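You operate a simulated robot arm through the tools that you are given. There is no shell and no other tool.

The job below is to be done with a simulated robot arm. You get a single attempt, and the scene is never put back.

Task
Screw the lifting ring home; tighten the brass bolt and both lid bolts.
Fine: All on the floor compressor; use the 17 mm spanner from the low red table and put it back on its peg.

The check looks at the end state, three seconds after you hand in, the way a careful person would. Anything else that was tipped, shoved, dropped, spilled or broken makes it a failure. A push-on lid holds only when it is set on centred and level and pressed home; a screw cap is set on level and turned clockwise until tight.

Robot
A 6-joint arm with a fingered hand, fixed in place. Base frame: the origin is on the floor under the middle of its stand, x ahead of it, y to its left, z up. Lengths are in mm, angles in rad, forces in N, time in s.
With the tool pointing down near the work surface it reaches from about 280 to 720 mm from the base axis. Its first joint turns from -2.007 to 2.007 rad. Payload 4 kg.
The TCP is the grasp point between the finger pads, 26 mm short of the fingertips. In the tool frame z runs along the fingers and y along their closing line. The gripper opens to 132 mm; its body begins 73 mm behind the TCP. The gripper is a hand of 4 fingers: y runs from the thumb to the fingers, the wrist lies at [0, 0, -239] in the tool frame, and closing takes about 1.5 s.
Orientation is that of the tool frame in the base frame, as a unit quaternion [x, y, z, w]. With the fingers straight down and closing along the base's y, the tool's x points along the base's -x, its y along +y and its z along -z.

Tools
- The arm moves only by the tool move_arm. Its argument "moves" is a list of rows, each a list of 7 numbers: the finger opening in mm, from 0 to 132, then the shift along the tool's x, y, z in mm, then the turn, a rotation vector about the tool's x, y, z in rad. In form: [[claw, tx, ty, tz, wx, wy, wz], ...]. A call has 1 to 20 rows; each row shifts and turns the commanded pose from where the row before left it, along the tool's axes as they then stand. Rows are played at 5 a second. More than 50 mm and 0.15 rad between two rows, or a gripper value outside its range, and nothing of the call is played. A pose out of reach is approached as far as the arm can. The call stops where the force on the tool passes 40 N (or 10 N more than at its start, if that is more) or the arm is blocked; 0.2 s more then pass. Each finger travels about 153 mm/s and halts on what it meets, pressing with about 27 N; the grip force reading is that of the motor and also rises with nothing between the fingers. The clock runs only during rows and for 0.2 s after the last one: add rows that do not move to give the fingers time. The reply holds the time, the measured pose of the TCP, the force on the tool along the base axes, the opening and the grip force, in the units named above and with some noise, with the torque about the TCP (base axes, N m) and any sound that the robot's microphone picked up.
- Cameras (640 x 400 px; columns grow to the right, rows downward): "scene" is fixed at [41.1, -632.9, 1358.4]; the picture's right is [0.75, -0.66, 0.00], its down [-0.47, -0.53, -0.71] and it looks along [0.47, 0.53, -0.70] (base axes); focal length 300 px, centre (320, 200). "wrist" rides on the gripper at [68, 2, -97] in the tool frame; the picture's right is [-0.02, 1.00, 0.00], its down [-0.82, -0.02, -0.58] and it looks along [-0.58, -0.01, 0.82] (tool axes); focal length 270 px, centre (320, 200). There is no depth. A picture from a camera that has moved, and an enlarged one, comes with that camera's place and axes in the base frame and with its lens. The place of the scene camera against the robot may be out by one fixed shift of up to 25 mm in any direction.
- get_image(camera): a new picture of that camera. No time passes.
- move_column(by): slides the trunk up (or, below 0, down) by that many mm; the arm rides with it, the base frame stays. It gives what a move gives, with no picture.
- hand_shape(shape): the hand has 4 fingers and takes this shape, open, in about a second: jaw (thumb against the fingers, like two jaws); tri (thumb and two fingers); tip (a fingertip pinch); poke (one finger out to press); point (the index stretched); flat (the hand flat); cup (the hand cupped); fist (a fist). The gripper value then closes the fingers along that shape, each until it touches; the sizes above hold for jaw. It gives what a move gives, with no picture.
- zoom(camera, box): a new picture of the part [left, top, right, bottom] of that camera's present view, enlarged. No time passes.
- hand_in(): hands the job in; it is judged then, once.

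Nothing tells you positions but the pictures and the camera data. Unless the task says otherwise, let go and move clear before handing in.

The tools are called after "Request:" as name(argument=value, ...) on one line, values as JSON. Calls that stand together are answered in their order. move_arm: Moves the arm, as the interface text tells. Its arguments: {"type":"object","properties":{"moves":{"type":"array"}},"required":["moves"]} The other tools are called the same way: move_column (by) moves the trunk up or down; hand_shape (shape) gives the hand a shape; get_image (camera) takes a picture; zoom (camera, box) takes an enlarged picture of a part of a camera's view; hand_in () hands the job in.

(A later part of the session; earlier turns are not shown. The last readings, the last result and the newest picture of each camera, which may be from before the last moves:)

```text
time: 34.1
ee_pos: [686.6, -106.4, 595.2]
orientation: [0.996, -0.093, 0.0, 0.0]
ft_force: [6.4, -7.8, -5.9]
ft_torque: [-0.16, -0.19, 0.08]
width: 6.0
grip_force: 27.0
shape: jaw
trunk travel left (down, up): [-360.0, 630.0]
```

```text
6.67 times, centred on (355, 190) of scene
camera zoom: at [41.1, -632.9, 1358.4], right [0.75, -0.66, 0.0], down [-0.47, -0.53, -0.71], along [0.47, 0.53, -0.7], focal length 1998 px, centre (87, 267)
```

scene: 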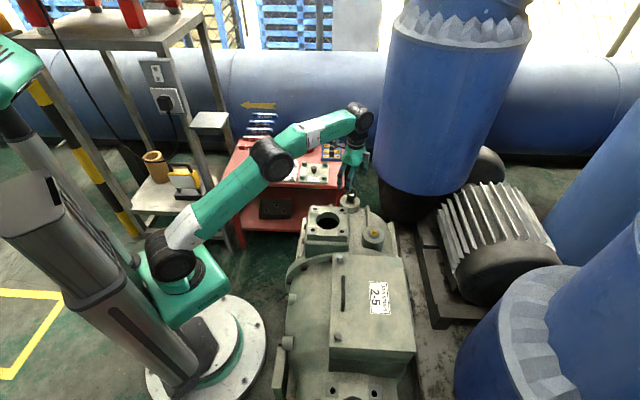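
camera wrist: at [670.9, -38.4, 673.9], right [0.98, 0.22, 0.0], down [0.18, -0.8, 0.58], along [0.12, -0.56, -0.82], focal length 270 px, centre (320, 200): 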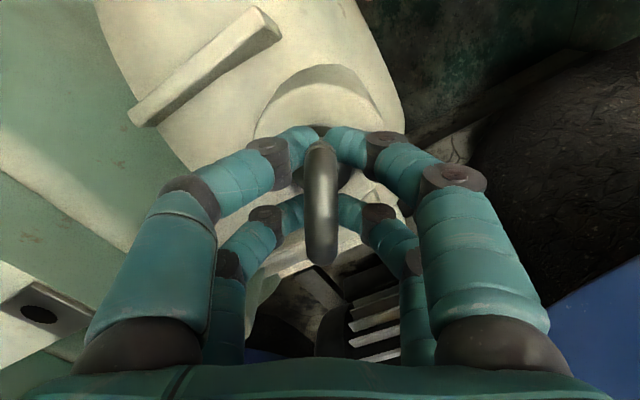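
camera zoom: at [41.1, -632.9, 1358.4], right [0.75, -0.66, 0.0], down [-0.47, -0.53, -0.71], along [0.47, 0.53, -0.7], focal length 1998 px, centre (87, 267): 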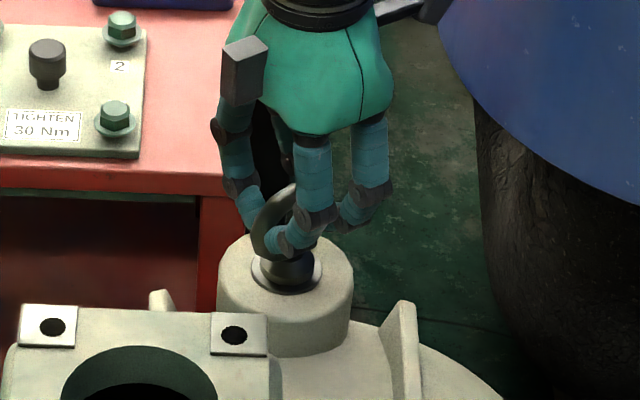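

Request:
move_arm(moves=[[5, 0, 0, 0.15, 0, 0, 0.1], [5, 0, 0, 0.15, 0, 0, 0.1], [5, 0, 0, 0.15, 0, 0, 0.1], [5, 0, 0, 0.15, 0, 0, 0.1], [5, 0, 0, 0.15, 0, 0, 0.1], [5, 0, 0, 0.15, 0, 0, 0.1], [5, 0, 0, 0.15, 0, 0, 0.1], [5, 0, 0, 0.15, 0, 0, 0.1], [5, 0, 0, 0.15, 0, 0, 0.1], [5, 0, 0, 0.15, 0, 0, 0.1], [5, 0, 0, 0.15, 0, 0, 0.1], [5, 0, 0, 0.15, 0, 0, 0.1]])

```text
time: 36.3
ee_pos: [689.7, -96.6, 596.1]
orientation: [0.838, -0.545, 0.0, -0.008]
ft_force: [5.9, 15.7, 4.3]
ft_torque: [0.47, -0.34, 0.52]
width: 6.7
grip_force: 27.4
shape: jaw
trunk travel left (down, up): [-360.0, 630.0]
stopped in row 10: the force on the tool passed its limit at 41 N (the readings are from after the stop); the commanded pose is now the measured one
```

Request:
zoom(camera="wrist", box=[220, 100, 420, 280])

Request:
zoom(camera="scene", box=[320, 140, 390, 220])

Request:
get_image(camera="wrist")

```text
2.22 times, centred on (320, 190) of wrist
camera zoom: at [715.5, -160.2, 691.7], right [-0.92, -0.38, -0.01], down [-0.32, 0.75, 0.58], along [-0.21, 0.54, -0.81], focal length 601 px, centre (320, 222)
```

zoom: 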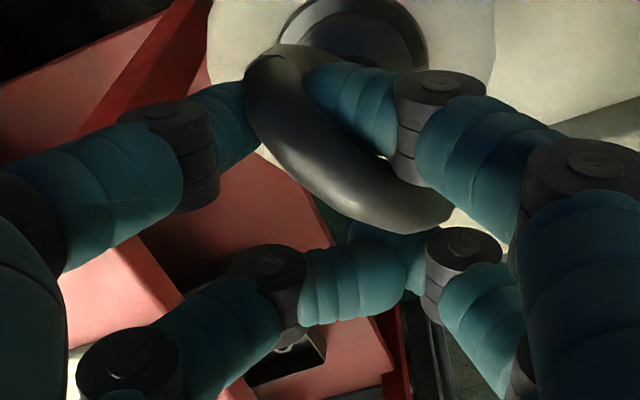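

```text
5.00 times, centred on (355, 180) of scene
camera zoom: at [41.1, -632.9, 1358.4], right [0.75, -0.66, 0.0], down [-0.47, -0.53, -0.71], along [0.47, 0.53, -0.7], focal length 1499 px, centre (145, 300)
```

zoom: 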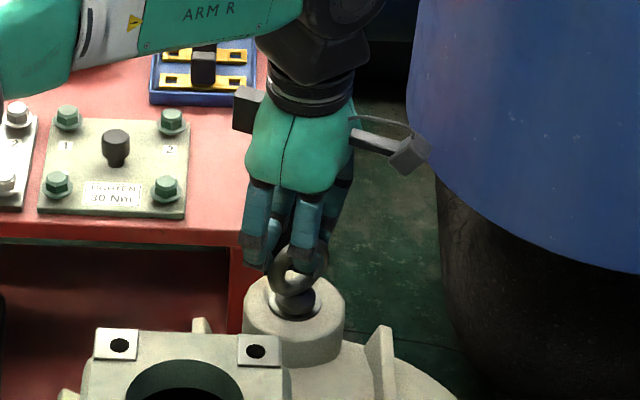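

```text
taken
camera wrist: at [715.5, -160.2, 691.7], right [-0.92, -0.38, -0.01], down [-0.32, 0.75, 0.58], along [-0.21, 0.54, -0.81], focal length 270 px, centre (320, 200)
```

wrist: 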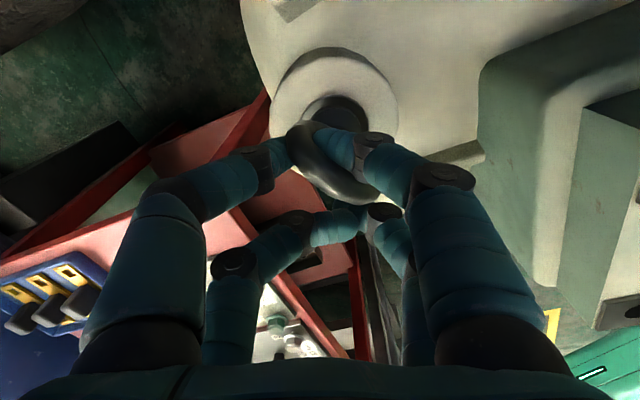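

The ring resisted and the hand slipped round it, so it may have bottomed out. I'll open, lift clear and inspect.

Request:
move_arm(moves=[[40, 0, 0, 0, 0, 0, 0], [70, 0, 0, 0, 0, 0, 0], [90, 0, 0, 0, 0, 0, 0], [90, 0, 0, -25, 0, 0, 0], [90, 0, 0, -25, 0, 0, 0], [90, 0, 0, -25, 0, 0, 0], [90, 0, 0, 0, 0, 0, 0]])

Request:
get_image(camera="wrist")

Request:
zoom(camera="scene", box=[325, 180, 395, 250])

```text
time: 37.9
ee_pos: [687.2, -100.1, 669.0]
orientation: [0.837, -0.547, -0.001, -0.006]
ft_force: [-1.5, 0.4, 0.4]
ft_torque: [0.01, -0.01, 0.0]
width: 89.7
grip_force: 0.0
shape: jaw
trunk travel left (down, up): [-360.0, 630.0]
```

```text
taken
camera wrist: at [713.6, -164.0, 765.9], right [-0.93, -0.38, -0.01], down [-0.31, 0.75, 0.58], along [-0.22, 0.54, -0.81], focal length 270 px, centre (320, 200)
```

wrist: 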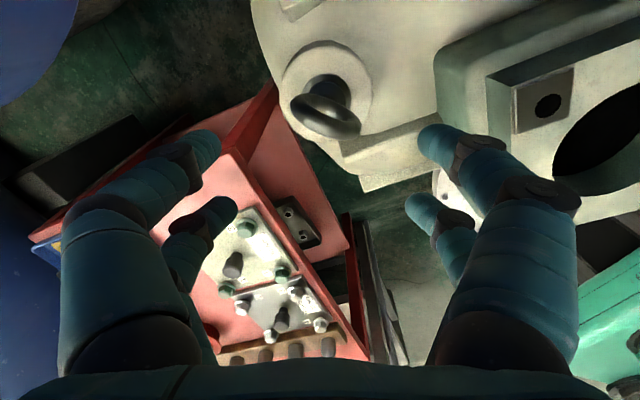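

```text
5.71 times, centred on (360, 215) of scene
camera zoom: at [41.1, -632.9, 1358.4], right [0.75, -0.66, 0.0], down [-0.47, -0.53, -0.71], along [0.47, 0.53, -0.7], focal length 1713 px, centre (91, 114)
```

zoom: 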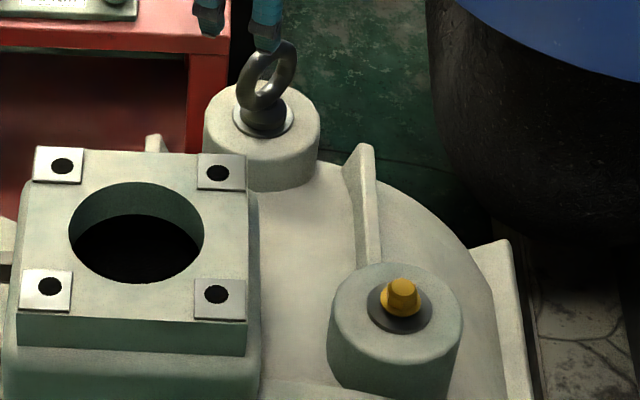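

Request:
zoom(camera="wrist", box=[270, 30, 390, 150])

Request:
zoom(camera="scene", box=[340, 183, 370, 213])

```text
3.33 times, centred on (330, 90) of wrist
camera zoom: at [713.6, -164.0, 765.9], right [-0.93, -0.38, -0.01], down [-0.31, 0.75, 0.58], along [-0.22, 0.54, -0.81], focal length 901 px, centre (287, 567)
```

zoom: 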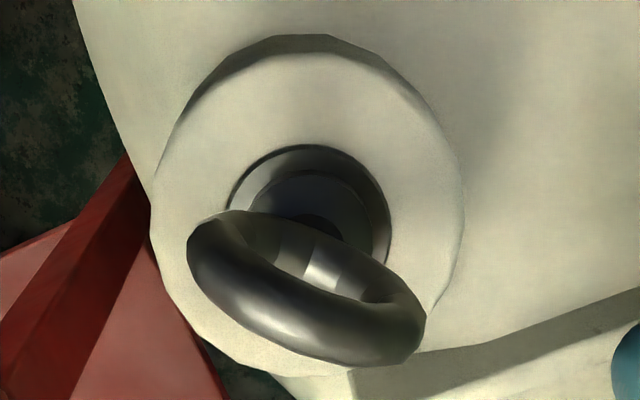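

```text
13.33 times, centred on (355, 198) of scene
camera zoom: at [41.1, -632.9, 1358.4], right [0.75, -0.66, 0.0], down [-0.47, -0.53, -0.71], along [0.47, 0.53, -0.7], focal length 3996 px, centre (-147, 227)
```

zoom: 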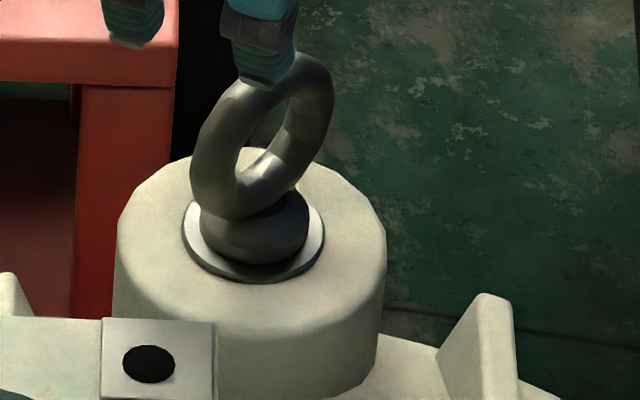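

Request:
zoom(camera="scene", box=[346, 192, 366, 206])

Request:
zoom(camera="wrist", box=[300, 60, 350, 95])

```text
16.00 times, centred on (356, 199) of scene
camera zoom: at [41.1, -632.9, 1358.4], right [0.75, -0.66, 0.0], down [-0.47, -0.53, -0.71], along [0.47, 0.53, -0.7], focal length 4796 px, centre (-256, 216)
```

zoom: 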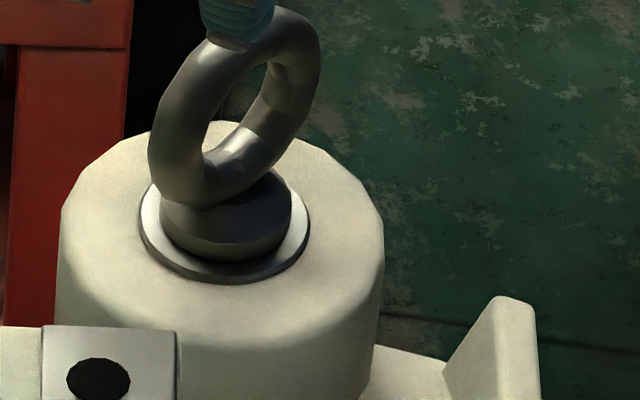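

```text
11.43 times, centred on (325, 78) of wrist
camera zoom: at [713.6, -164.0, 765.9], right [-0.93, -0.38, -0.01], down [-0.31, 0.75, 0.58], along [-0.22, 0.54, -0.81], focal length 3089 px, centre (263, 1600)
```

zoom: 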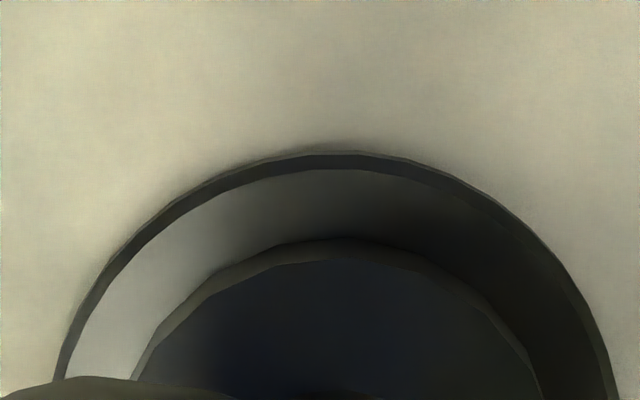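

The ring's collar now looks almost seated, about 4–5 mm lower than before. To make sure it's tight I'll realign the hand with the ring, which now lies roughly along base x, and re-grip.

Request:
move_arm(moves=[[90, 0, 0, 0, -0.009, 0.008, 0], [90, 0, 0, 0, 0, 0, -0.115], [90, 0, 0, 0, 0, 0, -0.115], [90, 0, 0, 0, 0, 0, -0.115], [90, 0, 0, 0, 0, 0, -0.115], [90, 0, 0, 0, 0, 0, -0.115], [90, 0, 0, 0, 0, 0, -0.115], [90, 0, 0, 0, 0, 0, -0.115], [90, 0, 0, 0, 0, 0, -0.115], [90, 0, 0, 0, 0, 0, -0.115], [90, 0, 0, 0, 0, 0, -0.115], [90, 0, 7, 0, 0, 0, 0], [90, 0, 0, 0, 0, 0, 0]])

Request:
get_image(camera="wrist")

Request:
zoom(camera="wrist", box=[260, 70, 380, 190])

```text
time: 40.7
ee_pos: [687.2, -108.0, 670.6]
orientation: [1.0, -0.002, 0.001, 0.002]
ft_force: [0.0, 0.2, 0.7]
ft_torque: [0.01, 0.02, -0.02]
width: 89.9
grip_force: 0.2
shape: jaw
trunk travel left (down, up): [-360.0, 630.0]
```

```text
taken
camera wrist: at [757.2, -109.3, 766.1], right [-0.03, -1.0, 0.0], down [-0.82, 0.03, 0.58], along [-0.58, 0.02, -0.82], focal length 270 px, centre (320, 200)
```

wrist: 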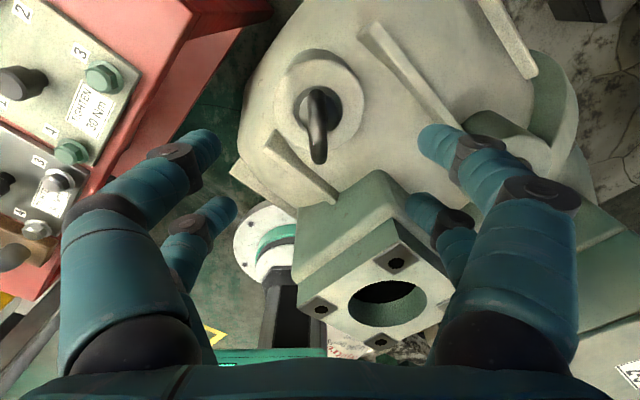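

```text
3.33 times, centred on (320, 130) of wrist
camera zoom: at [757.2, -109.3, 766.1], right [-0.03, -1.0, 0.0], down [-0.82, 0.03, 0.58], along [-0.58, 0.02, -0.82], focal length 901 px, centre (320, 433)
```

zoom: 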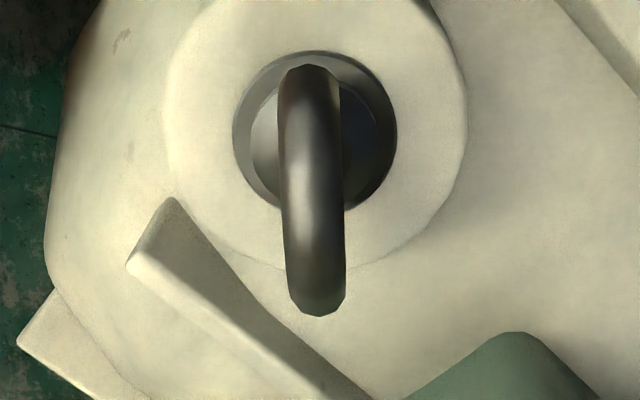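

Request:
move_arm(moves=[[70, -2, 0, 0, 0, 0, -0.047], [70, 0, 0, 26, 0, 0, 0], [70, 0, 0, 26, 0, 0, 0], [70, 0, 0, 26, 0, 0, 0], [50, 0, 0, 0, 0, 0, 0], [25, 0, 0, 0, 0, 0, 0], [5, 0, 0, 0, 0, 0, 0], [5, 0, 0, 0, 0, 0, 0], [5, 0, 0, 0, 0, 0, 0], [5, 0, 0, 0, 0, 0, 0], [5, 0, 0, 0, 0, 0, 0]])

Request:
zoom(camera="wrist", box=[220, 100, 420, 280])

```text
time: 43.1
ee_pos: [684.5, -107.7, 591.5]
orientation: [1.0, 0.02, -0.001, 0.001]
ft_force: [-3.7, 1.1, -3.8]
ft_torque: [0.06, -0.02, -0.03]
width: 7.9
grip_force: 26.9
shape: jaw
trunk travel left (down, up): [-360.0, 630.0]
```

```text
2.22 times, centred on (320, 190) of wrist
camera zoom: at [753.8, -106.9, 687.7], right [0.02, -1.0, 0.0], down [-0.82, -0.01, 0.58], along [-0.58, -0.01, -0.82], focal length 601 px, centre (320, 222)
```

zoom: 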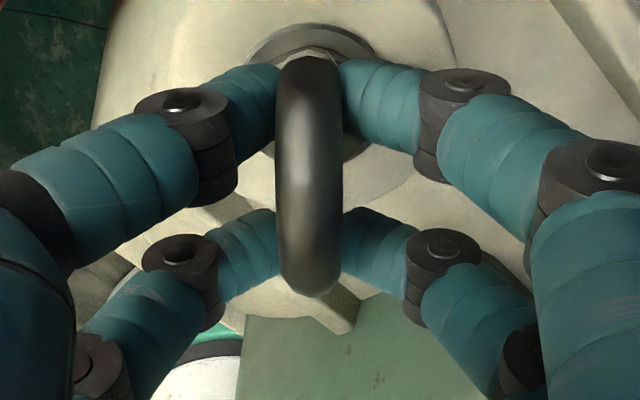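

Request:
move_arm(moves=[[3, 0, 0, 0, 0, 0, 0.05], [3, 0, 0, 0, 0, 0, 0.05], [3, 0, 0, 0, 0, 0, 0.05], [3, 0, 0, 0, 0, 0, 0]])

Request:
zoom(camera="wrist", box=[220, 100, 420, 280])

```text
time: 44.1
ee_pos: [684.1, -107.2, 591.1]
orientation: [0.998, -0.055, -0.002, 0.001]
ft_force: [-15.2, -1.5, -10.5]
ft_torque: [-0.02, 0.21, 0.06]
width: 7.7
grip_force: 27.4
shape: jaw
trunk travel left (down, up): [-360.0, 630.0]
```

```text
2.22 times, centred on (320, 190) of wrist
camera zoom: at [753.9, -116.8, 687.7], right [-0.14, -0.99, 0.0], down [-0.81, 0.11, 0.58], along [-0.58, 0.08, -0.81], focal length 601 px, centre (320, 222)
```

zoom: 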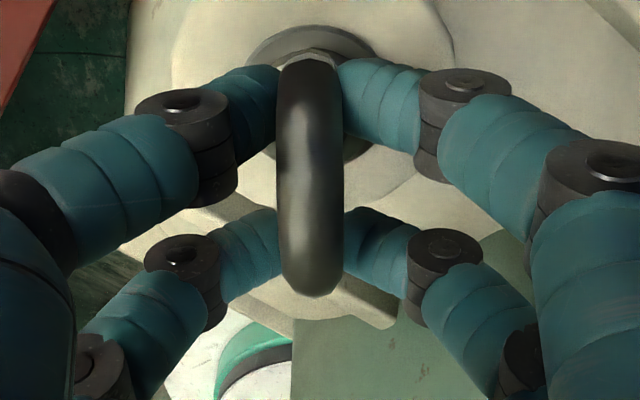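

Request:
move_arm(moves=[[3, -1.5, 0, 0.8, 0, 0, 0], [3, -1.5, 0, 0.8, 0, 0, 0], [3, 0, 0, 0, 0, 0, 0]])

Request:
move_arm(moves=[[3, 0, 0, 0.1, 0, 0, 0.05], [3, 0, 0, 0.1, 0, 0, 0.05], [3, 0, 0, 0.1, 0, 0, 0.05], [3, 0, 0, 0, 0, 0, 0]])

Request:
zoom(camera="wrist", box=[220, 100, 420, 280])

```text
time: 44.9
ee_pos: [683.9, -106.9, 590.8]
orientation: [0.998, -0.055, 0.001, 0.001]
ft_force: [-1.0, -7.5, -5.5]
ft_torque: [-0.14, 0.0, 0.02]
width: 7.4
grip_force: 27.6
shape: jaw
trunk travel left (down, up): [-360.0, 630.0]
```

```text
time: 45.9
ee_pos: [684.3, -105.9, 590.1]
orientation: [0.992, -0.129, 0.002, 0.001]
ft_force: [9.4, -4.9, 0.5]
ft_torque: [-0.13, -0.22, 0.47]
width: 7.5
grip_force: 27.2
shape: jaw
trunk travel left (down, up): [-360.0, 630.0]
```

```text
2.22 times, centred on (320, 190) of wrist
camera zoom: at [749.8, -125.5, 687.2], right [-0.28, -0.96, 0.0], down [-0.79, 0.23, 0.58], along [-0.55, 0.16, -0.82], focal length 601 px, centre (320, 222)
```

zoom: 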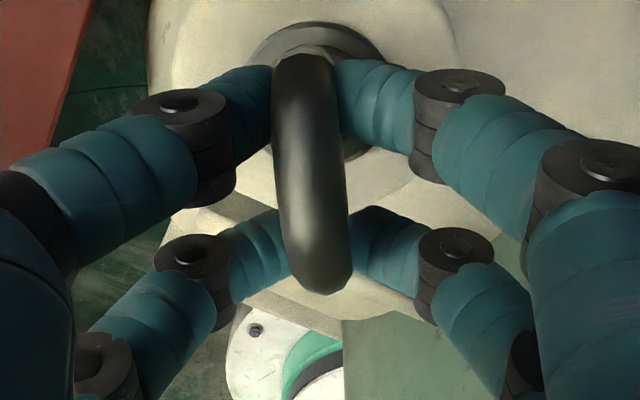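

Request:
move_arm(moves=[[0, 0, 0, 0, 0, 0, 0.05], [0, 0, 0, 0, 0, 0, 0.05], [0, 0, 0, 0, 0, 0, 0.05], [0, 0, 0, 0, 0, 0, 0]])

Request:
zoom(camera="wrist", box=[220, 100, 420, 280])

Request:
zoom(camera="scene", box=[346, 192, 366, 206])

```text
time: 46.9
ee_pos: [683.8, -106.0, 589.7]
orientation: [0.979, -0.203, 0.001, 0.001]
ft_force: [13.2, -3.0, 4.9]
ft_torque: [-0.03, -0.35, 0.94]
width: 8.7
grip_force: 26.8
shape: jaw
trunk travel left (down, up): [-360.0, 630.0]
```

```text
2.22 times, centred on (320, 190) of wrist
camera zoom: at [745.7, -135.3, 686.7], right [-0.42, -0.91, 0.0], down [-0.74, 0.34, 0.58], along [-0.52, 0.24, -0.82], focal length 601 px, centre (320, 222)
```

zoom: 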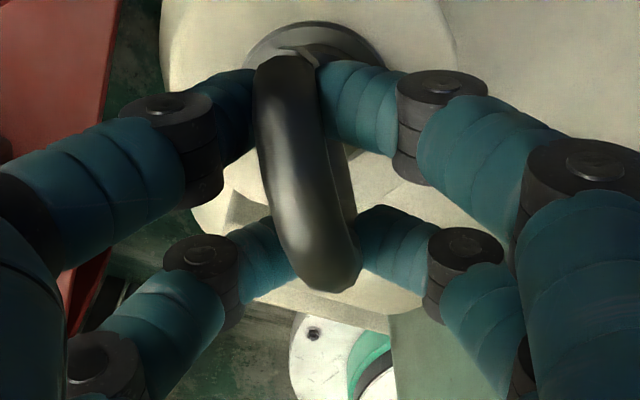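

```text
16.00 times, centred on (356, 199) of scene
camera zoom: at [41.1, -632.9, 1358.4], right [0.75, -0.66, 0.0], down [-0.47, -0.53, -0.71], along [0.47, 0.53, -0.7], focal length 4796 px, centre (-256, 216)
```

zoom: 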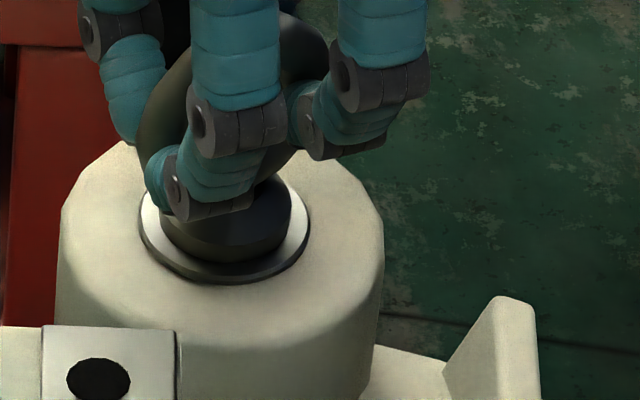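

The ring resists firmly with 0.94 N·m while its angle stays at about -11°, so it is home. I'll relax the hand to just about zero torque and open without dragging the ring back.

Request:
move_arm(moves=[[0, 0, 0, 0, 0, 0, -0.05], [0, 0, 0, 0, 0, 0, -0.05], [0, 0, 0, 0, 0, 0, -0.04], [0, 0, 0, 0, 0, 0, 0]])

```text
time: 47.9
ee_pos: [683.3, -106.3, 589.7]
orientation: [0.991, -0.134, 0.0, 0.0]
ft_force: [10.6, -2.4, 2.8]
ft_torque: [-0.04, -0.28, 0.07]
width: 7.9
grip_force: 27.4
shape: jaw
trunk travel left (down, up): [-360.0, 630.0]
```

Request:
move_arm(moves=[[10, 0, 0, 0, 0, 0, 0], [20, 0, 0, 0, 0, 0, 0], [35, 0, 0, 0, 0, 0, 0], [50, 0, 0, 0, 0, 0, 0], [60, 0, 0, 0, 0, 0, 0], [60, 0, 0, -25, 0, 0, 0], [60, 0, 0, -25, 0, 0, 0], [60, 0, 0, -25, 0, 0, 0], [60, 0, 0, 0, 0, 0, 0]])

Request:
zoom(camera="wrist", box=[260, 70, 380, 190])

Request:
zoom(camera="scene", box=[346, 192, 366, 206])

```text
time: 49.9
ee_pos: [683.2, -107.9, 664.2]
orientation: [0.991, -0.134, -0.001, 0.0]
ft_force: [-0.7, 0.0, -0.2]
ft_torque: [0.0, -0.04, 0.0]
width: 59.4
grip_force: 0.0
shape: jaw
trunk travel left (down, up): [-360.0, 630.0]
```

```text
3.33 times, centred on (320, 130) of wrist
camera zoom: at [749.3, -126.5, 761.5], right [-0.29, -0.96, 0.0], down [-0.78, 0.24, 0.58], along [-0.55, 0.17, -0.82], focal length 901 px, centre (320, 433)
```

zoom: 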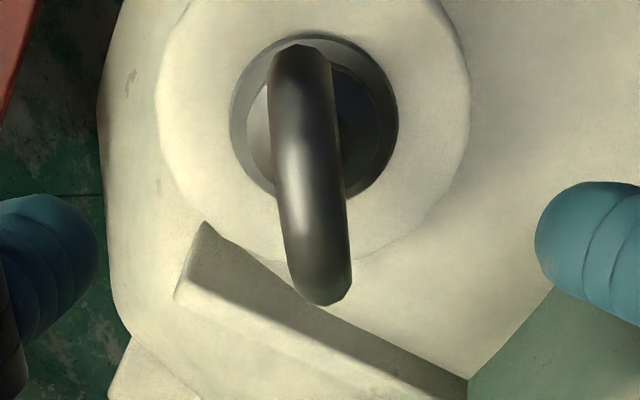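

```text
16.00 times, centred on (356, 199) of scene
camera zoom: at [41.1, -632.9, 1358.4], right [0.75, -0.66, 0.0], down [-0.47, -0.53, -0.71], along [0.47, 0.53, -0.7], focal length 4796 px, centre (-256, 216)
```

zoom: 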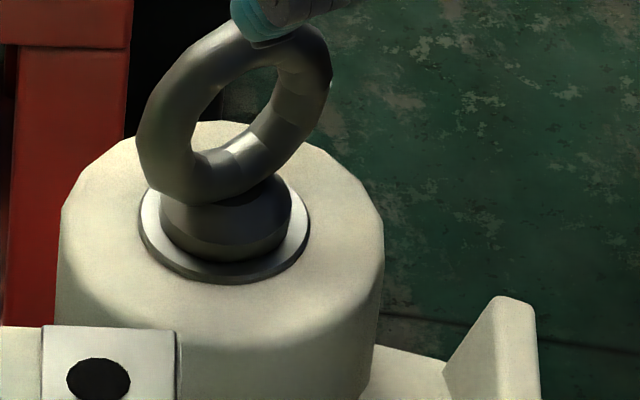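

The ring stayed home at about -9°. Next I'll raise the trunk a little and look closely at the brass bolt and the lid bolts to pin down their positions.

Request:
move_column(by=70)

Request:
move_arm(moves=[[60, -5.3, 44.8, 0, 0, 0, 0], [60, -5.3, 44.8, 0, 0, 0, 0], [60, -5.3, 44.8, 0, 0, 0, 0], [60, -5.3, 44.8, 0, 0, 0, 0], [60, 0, 0, 0, 0, 0, 0]])

Request:
get_image(camera="wrist")

Request:
get_image(camera="scene")

```text
time: 51.0
ee_pos: [684.0, -107.5, 734.1]
orientation: [0.991, -0.133, 0.0, 0.001]
ft_force: [-0.4, -0.5, -0.8]
ft_torque: [-0.02, 0.01, -0.04]
width: 59.6
grip_force: 0.1
shape: jaw
trunk travel left (down, up): [-430.0, 560.0]
```

```text
time: 52.2
ee_pos: [612.8, -271.3, 735.0]
orientation: [0.991, -0.135, 0.0, 0.001]
ft_force: [-0.3, -1.4, -0.9]
ft_torque: [-0.02, 0.02, 0.04]
width: 59.4
grip_force: 0.0
shape: jaw
trunk travel left (down, up): [-430.0, 560.0]
```

```text
taken
camera wrist: at [678.7, -291.4, 831.7], right [-0.29, -0.96, 0.0], down [-0.78, 0.24, 0.58], along [-0.55, 0.17, -0.82], focal length 270 px, centre (320, 200)
```

wrist: 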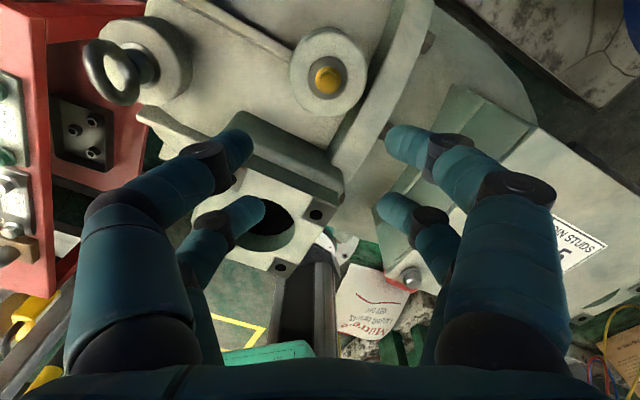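

```text
taken
```

scene: 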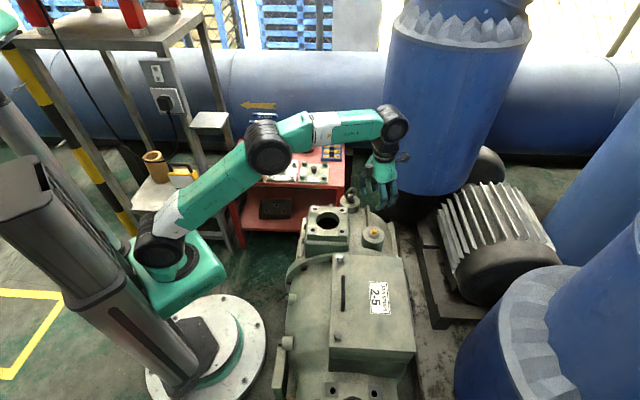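

Request:
zoom(camera="wrist", box=[285, 40, 365, 120])

Request:
zoom(camera="wrist", box=[395, 260, 425, 290])

```text
5.00 times, centred on (325, 80) of wrist
camera zoom: at [678.7, -291.4, 831.7], right [-0.29, -0.96, 0.0], down [-0.78, 0.24, 0.58], along [-0.55, 0.17, -0.82], focal length 1351 px, centre (295, 800)
```

zoom: 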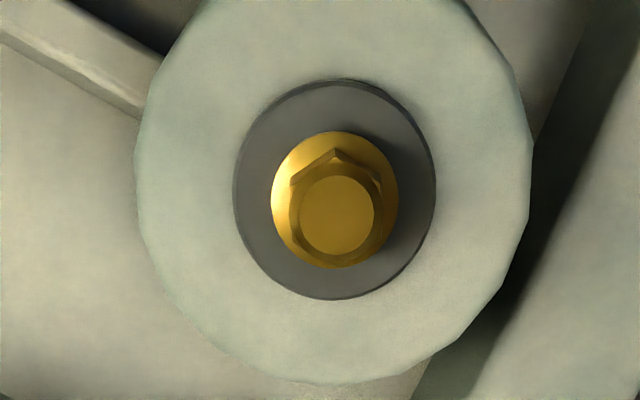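

```text
13.33 times, centred on (410, 275) of wrist
camera zoom: at [678.7, -291.4, 831.7], right [-0.29, -0.96, 0.0], down [-0.78, 0.24, 0.58], along [-0.55, 0.17, -0.82], focal length 3604 px, centre (-880, -800)
```

zoom: 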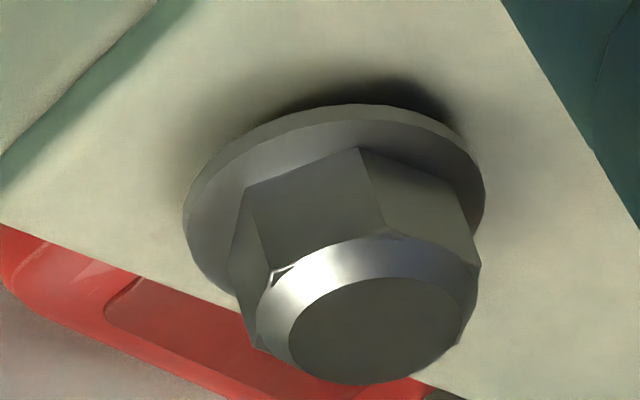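

The brass head top is at about (624, -283, 568), lid bolt 1 at about (418, -320, 646) and lid bolt 2 at about (260, -476, 647). I'll go back up to the spanner rack with the hand at the grasp yaw.

Request:
move_column(by=150)

Request:
move_arm(moves=[[60, 0, 0, 0, 0, 0, -0.146], [60, 0, 0, 0, 0, 0, -0.146], [60, 0, 0, 0, 0, 0, -0.146], [60, 0, 0, 0, 0, 0, -0.146], [60, 0, 0, 0, 0, 0, -0.146], [60, 0, 0, 0, 0, 0, -0.146], [60, 0, 0, 0, 0, 0, -0.146], [60, 0, 0, 0, 0, 0, -0.146], [60, 0, 0, 0, 0, 0, -0.146], [60, 0, 0, 0, 0, 0, -0.146], [60, 0, 0, 0, 0, 0, -0.146], [60, 0, 0, 0, 0, 0, -0.146], [60, 0, 0, 0, 0, 0, -0.146], [60, 0, 0, 0, 0, 0, -0.146], [60, 0, 0, 0, 0, 0, -0.146], [60, 0, 0, 0, 0, 0, -0.146], [60, 0, 0, 0, 0, 0, -0.146], [60, 0, 0, 0, 0, 0, -0.146], [60, 0, 0, 0, 0, 0, 0]])

Request:
move_arm(moves=[[60, 36.6, 29.8, 0, 0, 0, 0], [60, 36.6, 29.8, 0, 0, 0, 0], [60, 36.6, 29.8, 0, 0, 0, 0], [60, 36.6, 29.8, 0, 0, 0, 0], [60, 36.6, 29.8, 0, 0, 0, 0], [60, 36.6, 29.8, 0, 0, 0, 0], [60, 36.6, 29.8, 0, 0, 0, 0], [60, 36.6, 29.8, 0, 0, 0, 0], [60, 36.6, 29.8, 0, 0, 0, 0], [60, 36.6, 29.8, 0, 0, 0, 0], [60, 36.6, 29.8, 0, 0, 0, 0], [60, 0, 0, 0, 0, 0, 0]])

Request:
get_image(camera="wrist")

Request:
get_image(camera="scene")

```text
time: 54.0
ee_pos: [612.2, -271.9, 885.2]
orientation: [0.991, -0.134, 0.0, 0.001]
ft_force: [0.3, 0.4, -0.5]
ft_torque: [0.0, -0.02, 0.03]
width: 59.5
grip_force: 0.0
shape: jaw
trunk travel left (down, up): [-580.0, 410.0]
```

```text
time: 58.0
ee_pos: [613.1, -269.6, 884.4]
orientation: [0.38, 0.925, -0.001, 0.001]
ft_force: [0.4, 0.1, 0.1]
ft_torque: [0.0, 0.02, 0.02]
width: 59.7
grip_force: 0.0
shape: jaw
trunk travel left (down, up): [-580.0, 410.0]
```

```text
time: 60.6
ee_pos: [558.1, 246.3, 882.5]
orientation: [0.38, 0.925, -0.002, 0.0]
ft_force: [-0.2, 0.0, 1.3]
ft_torque: [-0.01, -0.02, 0.03]
width: 59.7
grip_force: 0.1
shape: jaw
trunk travel left (down, up): [-580.0, 410.0]
```

```text
taken
camera wrist: at [510.5, 296.0, 979.5], right [0.72, 0.69, 0.0], down [0.56, -0.59, 0.58], along [0.4, -0.42, -0.82], focal length 270 px, centre (320, 200)
```

wrist: 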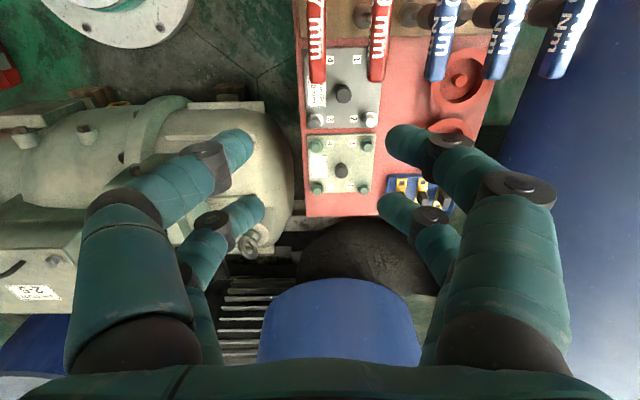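

```text
taken
```

scene: 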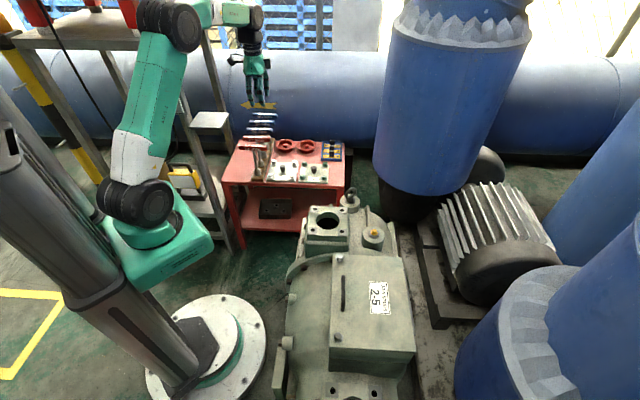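

Request:
move_column(by=-120)

Request:
get_image(camera="wrist")

Request:
zoom(camera="wrist", box=[260, 0, 420, 100])

Request:
zoom(camera="scene", box=[180, 70, 300, 190])

```text
time: 62.1
ee_pos: [557.9, 245.2, 764.2]
orientation: [0.381, 0.925, 0.0, 0.001]
ft_force: [0.4, -0.5, -0.7]
ft_torque: [-0.02, 0.02, -0.01]
width: 60.0
grip_force: 0.1
shape: jaw
trunk travel left (down, up): [-460.0, 530.0]
```

```text
taken
camera wrist: at [510.6, 295.2, 859.6], right [0.72, 0.69, 0.0], down [0.56, -0.59, 0.58], along [0.4, -0.42, -0.82], focal length 270 px, centre (320, 200)
```

wrist: 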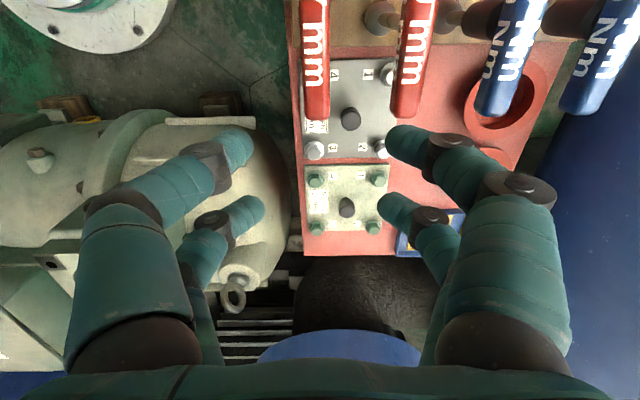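

```text
4.00 times, centred on (340, 50) of wrist
camera zoom: at [510.6, 295.2, 859.6], right [0.72, 0.69, 0.0], down [0.56, -0.59, 0.58], along [0.4, -0.42, -0.82], focal length 1081 px, centre (240, 800)
```

zoom: 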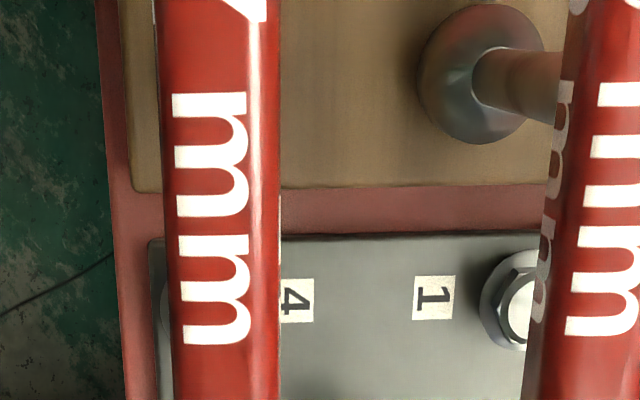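

```text
3.33 times, centred on (240, 130) of scene
camera zoom: at [41.1, -632.9, 1358.4], right [0.75, -0.66, 0.0], down [-0.47, -0.53, -0.71], along [0.47, 0.53, -0.7], focal length 999 px, centre (587, 433)
```

zoom: 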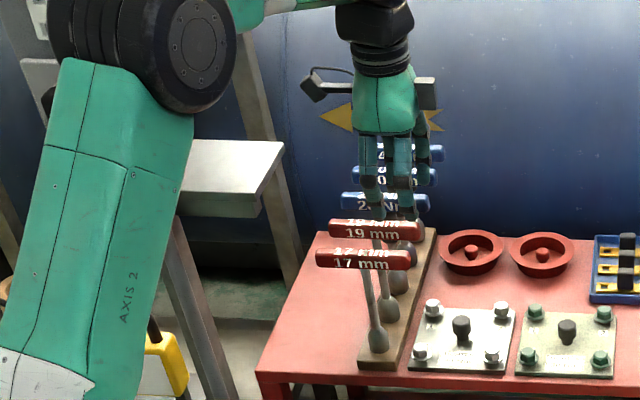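

The bar of the 17 mm spanner is centred near (514.5, 286.7, 656) and lies along my tool x. I'll slide over it about 26 mm off-centre on the side away from the plate, then check before coming down.

Request:
move_arm(moves=[[50, 17, -0.4, 0, 0, 0, 0], [50, 17, -0.4, 0, 0, 0, 0], [50, 0, 0, 0, 0, 0, 0], [50, 0, 0, 25, 0, 0, 0], [50, 0, 0, 0, 0, 0, 0]])

Request:
get_image(camera="wrist")

Request:
zoom(camera="scene", box=[180, 70, 300, 190])

```text
time: 63.3
ee_pos: [533.2, 269.4, 738.2]
orientation: [0.38, 0.925, 0.0, 0.001]
ft_force: [-0.1, -0.7, 0.2]
ft_torque: [-0.01, 0.04, -0.02]
width: 50.4
grip_force: 0.0
shape: jaw
trunk travel left (down, up): [-460.0, 530.0]
```

```text
taken
camera wrist: at [485.6, 319.1, 834.3], right [0.72, 0.69, 0.0], down [0.56, -0.59, 0.58], along [0.4, -0.42, -0.82], focal length 270 px, centre (320, 200)
```

wrist: 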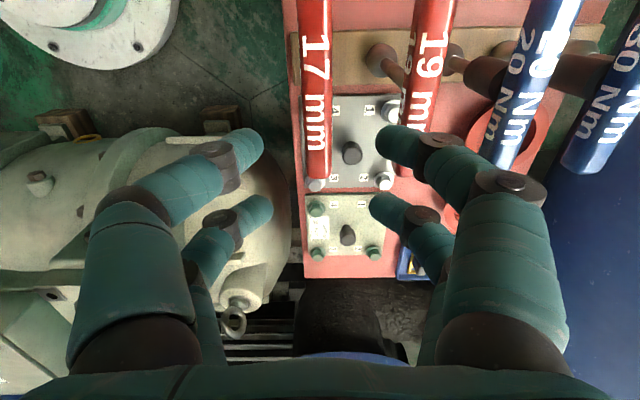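

```text
3.33 times, centred on (240, 130) of scene
camera zoom: at [41.1, -632.9, 1358.4], right [0.75, -0.66, 0.0], down [-0.47, -0.53, -0.71], along [0.47, 0.53, -0.7], focal length 999 px, centre (587, 433)
```

zoom: 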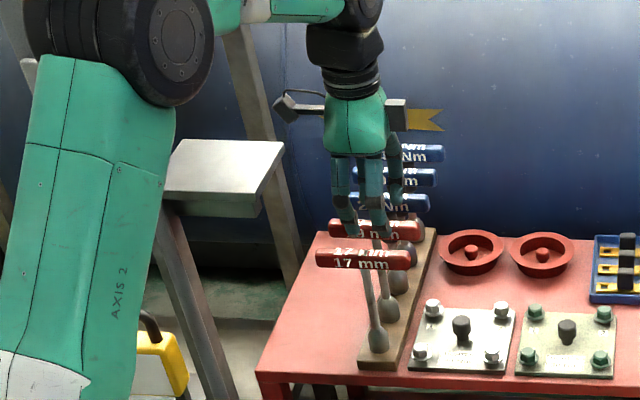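

Request:
move_arm(moves=[[42, -5, -0.5, 0, 0, 0, 0], [42, 0, 0, 0, 0, 0, 0], [42, 0, 0, 18, 0, 0, 0], [42, 0, 0, 18, 0, 0, 0], [42, 0, 0, 0, 0, 0, 0]])

Request:
get_image(camera="wrist")

Request:
zoom(camera="scene", box=[200, 80, 280, 180])

```text
time: 64.5
ee_pos: [535.8, 265.8, 703.7]
orientation: [0.381, 0.925, -0.002, 0.0]
ft_force: [0.1, 0.4, -0.6]
ft_torque: [0.02, 0.02, -0.01]
width: 42.4
grip_force: 0.0
shape: jaw
trunk travel left (down, up): [-460.0, 530.0]
```

```text
taken
camera wrist: at [489.3, 315.2, 799.8], right [0.72, 0.69, 0.0], down [0.56, -0.59, 0.58], along [0.4, -0.42, -0.82], focal length 270 px, centre (320, 200)
```

wrist: 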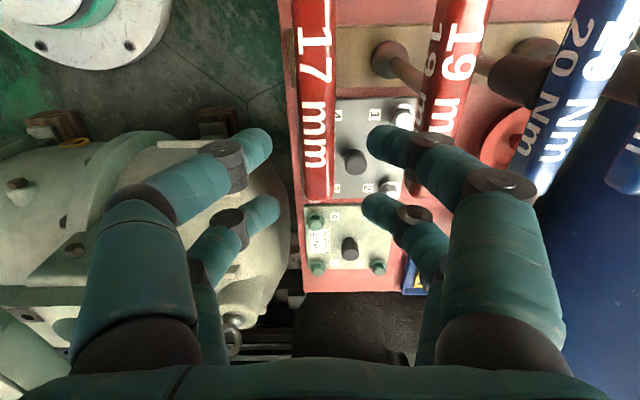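

```text
4.00 times, centred on (240, 130) of scene
camera zoom: at [41.1, -632.9, 1358.4], right [0.75, -0.66, 0.0], down [-0.47, -0.53, -0.71], along [0.47, 0.53, -0.7], focal length 1199 px, centre (640, 480)
```

zoom: 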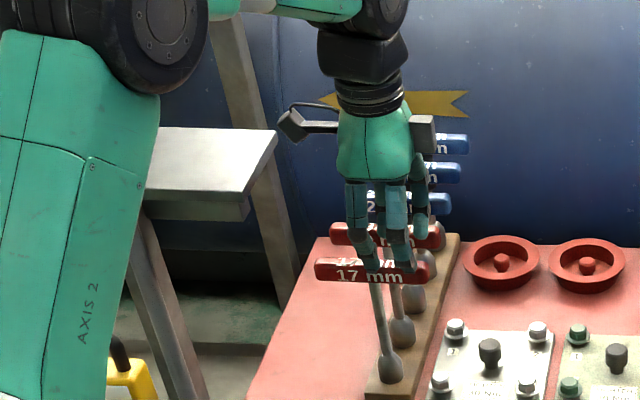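

The bar is centred between the fingers and the hand is clear of the plate. I'll go down the last 32 mm and close on it.

Request:
move_arm(moves=[[42, 0, 0, 16, 0, 0, 0], [42, 0, 0, 16, 0, 0, 0], [42, 0, 0, 0, 0, 0, 0]])

Request:
get_image(camera="wrist")

Request:
zoom(camera="scene", box=[220, 90, 290, 170])

```text
time: 65.3
ee_pos: [536.9, 265.0, 670.5]
orientation: [0.38, 0.925, -0.001, 0.0]
ft_force: [-0.6, -0.4, 0.2]
ft_torque: [0.01, 0.0, -0.03]
width: 42.3
grip_force: 0.0
shape: jaw
trunk travel left (down, up): [-460.0, 530.0]
```

```text
taken
camera wrist: at [490.1, 314.4, 767.1], right [0.72, 0.69, 0.0], down [0.56, -0.59, 0.58], along [0.4, -0.42, -0.82], focal length 270 px, centre (320, 200)
```

wrist: 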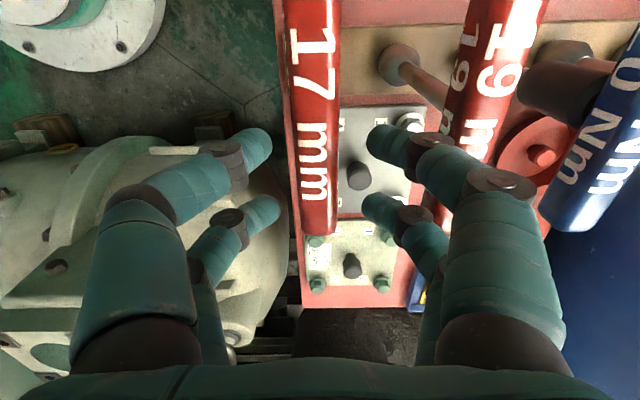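

```text
5.00 times, centred on (255, 130) of scene
camera zoom: at [41.1, -632.9, 1358.4], right [0.75, -0.66, 0.0], down [-0.47, -0.53, -0.71], along [0.47, 0.53, -0.7], focal length 1499 px, centre (645, 550)
```

zoom: 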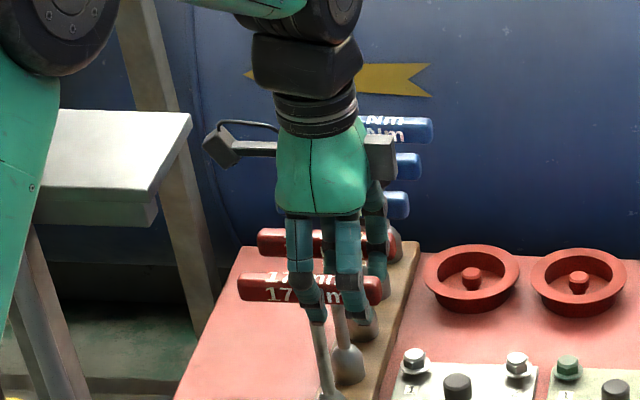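

The close-up shows the bar actually at z≈647, so I'll narrow the opening, go down 8 mm more, then close.

Request:
move_arm(moves=[[34, 0, 0, 0, 0, 0, 0], [34, 0, 0, 0, 0, 0, 0], [34, 0, 0, 8, 0, 0, 0], [34, 0, 0, 0, 0, 0, 0]])

Request:
get_image(camera="wrist")

```text
time: 66.3
ee_pos: [536.8, 265.3, 662.9]
orientation: [0.38, 0.925, 0.0, 0.0]
ft_force: [-0.1, 1.0, 0.2]
ft_torque: [-0.01, -0.01, -0.03]
width: 34.2
grip_force: 0.1
shape: jaw
trunk travel left (down, up): [-460.0, 530.0]
```

```text
taken
camera wrist: at [489.8, 314.3, 758.8], right [0.72, 0.69, 0.0], down [0.56, -0.59, 0.58], along [0.4, -0.42, -0.82], focal length 270 px, centre (320, 200)
```

wrist: 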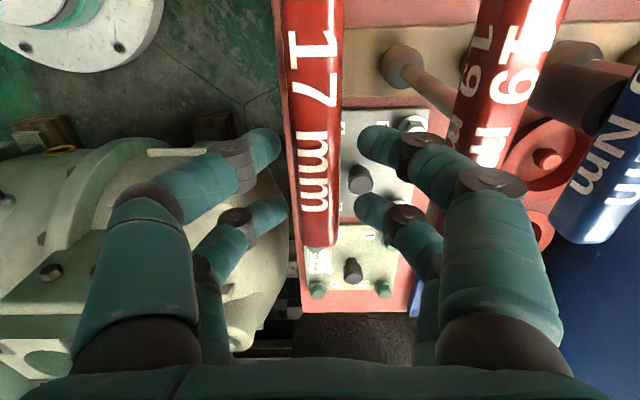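

Request:
move_arm(moves=[[25, 0, 0, 0, 0, 0, 0], [15, 0, 0, 0, 0, 0, 0], [5, 0, 0, 0, 0, 0, 0], [0, 0, 0, 0, 0, 0, 0], [0, 0, 0, 0, 0, 0, 0], [0, 0, 0, 0, 0, 0, 0], [0, 0, 0, 0, 0, 0, 0]])

Request:
get_image(camera="wrist")

Request:
zoom(camera="scene", box=[220, 90, 290, 180])

```text
time: 67.9
ee_pos: [536.2, 264.2, 662.9]
orientation: [0.38, 0.925, 0.0, 0.001]
ft_force: [0.2, 0.5, 0.8]
ft_torque: [0.02, -0.01, 0.01]
width: 5.4
grip_force: 26.8
shape: jaw
trunk travel left (down, up): [-460.0, 530.0]
```

```text
taken
camera wrist: at [489.8, 314.3, 758.9], right [0.72, 0.69, 0.0], down [0.56, -0.59, 0.58], along [0.4, -0.42, -0.82], focal length 270 px, centre (320, 200)
```

wrist: 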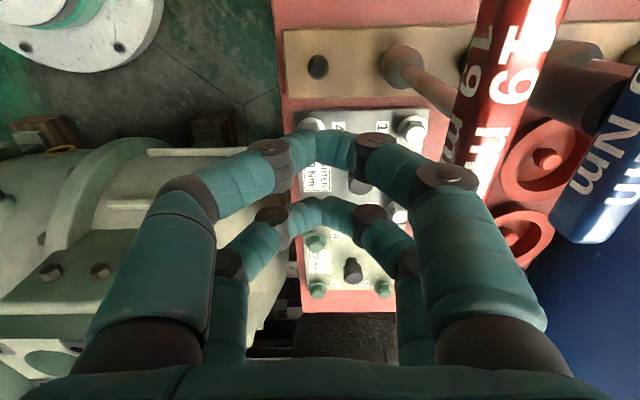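

```text
4.44 times, centred on (255, 135) of scene
camera zoom: at [41.1, -632.9, 1358.4], right [0.75, -0.66, 0.0], down [-0.47, -0.53, -0.71], along [0.47, 0.53, -0.7], focal length 1332 px, centre (609, 489)
```

zoom: 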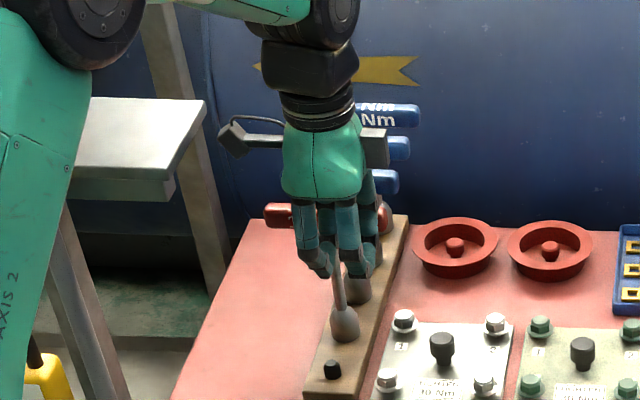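

The 17 mm spanner is no longer between my fingers, and its peg is empty. I need to find where it went.

Request:
get_image(camera="scene")

Request:
zoom(camera="scene", box=[200, 100, 360, 260])

Request:
zoom(camera="wrist", box=[220, 0, 540, 320])

```text
taken
```

scene: 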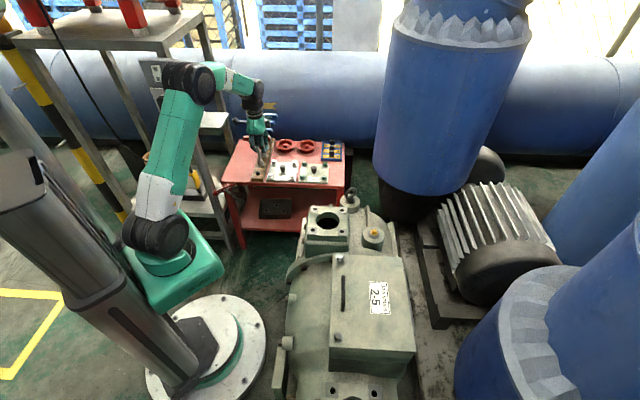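

```text
2.50 times, centred on (280, 180) of scene
camera zoom: at [41.1, -632.9, 1358.4], right [0.75, -0.66, 0.0], down [-0.47, -0.53, -0.71], along [0.47, 0.53, -0.7], focal length 749 px, centre (420, 250)
```

zoom: 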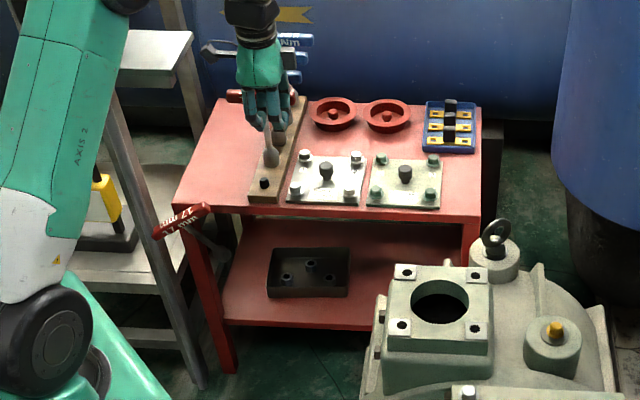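

```text
1.25 times, centred on (380, 160) of wrist
camera zoom: at [489.8, 314.3, 758.9], right [0.72, 0.69, 0.0], down [0.56, -0.59, 0.58], along [0.4, -0.42, -0.82], focal length 338 px, centre (245, 250)
```

zoom: 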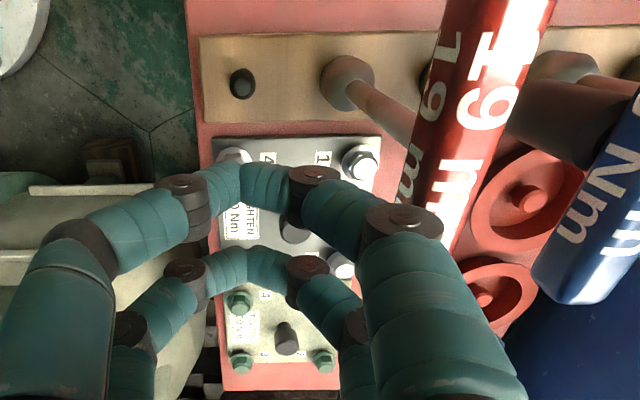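

The spanner popped off its short peg and now seems to be by the table's left leg. I'll let things settle and see where it comes to rest.

Request:
move_arm(moves=[[0, 0, 0, 0, 0, 0, 0], [0, 0, 0, 0, 0, 0, 0], [0, 0, 0, 0, 0, 0, 0], [0, 0, 0, 0, 0, 0, 0], [0, 0, 0, 0, 0, 0, 0]])

Request:
zoom(camera="scene", box=[190, 110, 310, 260])

Request:
get_image(camera="wrist")

```text
time: 69.1
ee_pos: [536.3, 265.7, 662.3]
orientation: [0.38, 0.925, -0.001, 0.001]
ft_force: [-0.2, 0.9, -0.2]
ft_torque: [0.0, 0.01, 0.0]
width: 5.1
grip_force: 27.5
shape: jaw
trunk travel left (down, up): [-460.0, 530.0]
```

```text
2.67 times, centred on (250, 185) of scene
camera zoom: at [41.1, -632.9, 1358.4], right [0.75, -0.66, 0.0], down [-0.47, -0.53, -0.71], along [0.47, 0.53, -0.7], focal length 799 px, centre (507, 240)
```

zoom: 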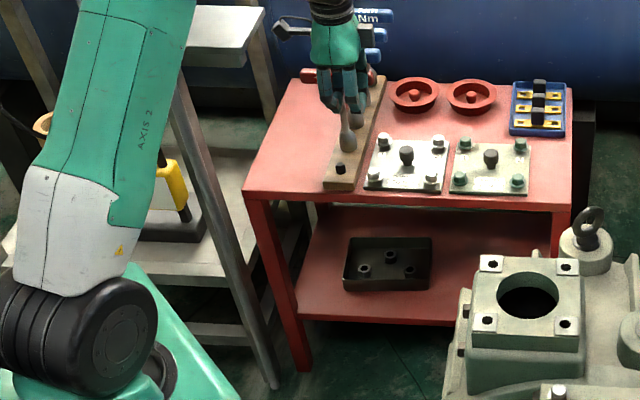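

```text
taken
camera wrist: at [489.8, 314.3, 758.9], right [0.72, 0.69, 0.0], down [0.56, -0.59, 0.58], along [0.4, -0.42, -0.82], focal length 270 px, centre (320, 200)
```

wrist: 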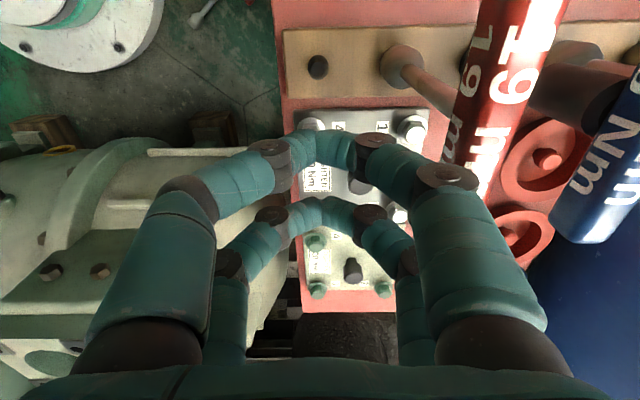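

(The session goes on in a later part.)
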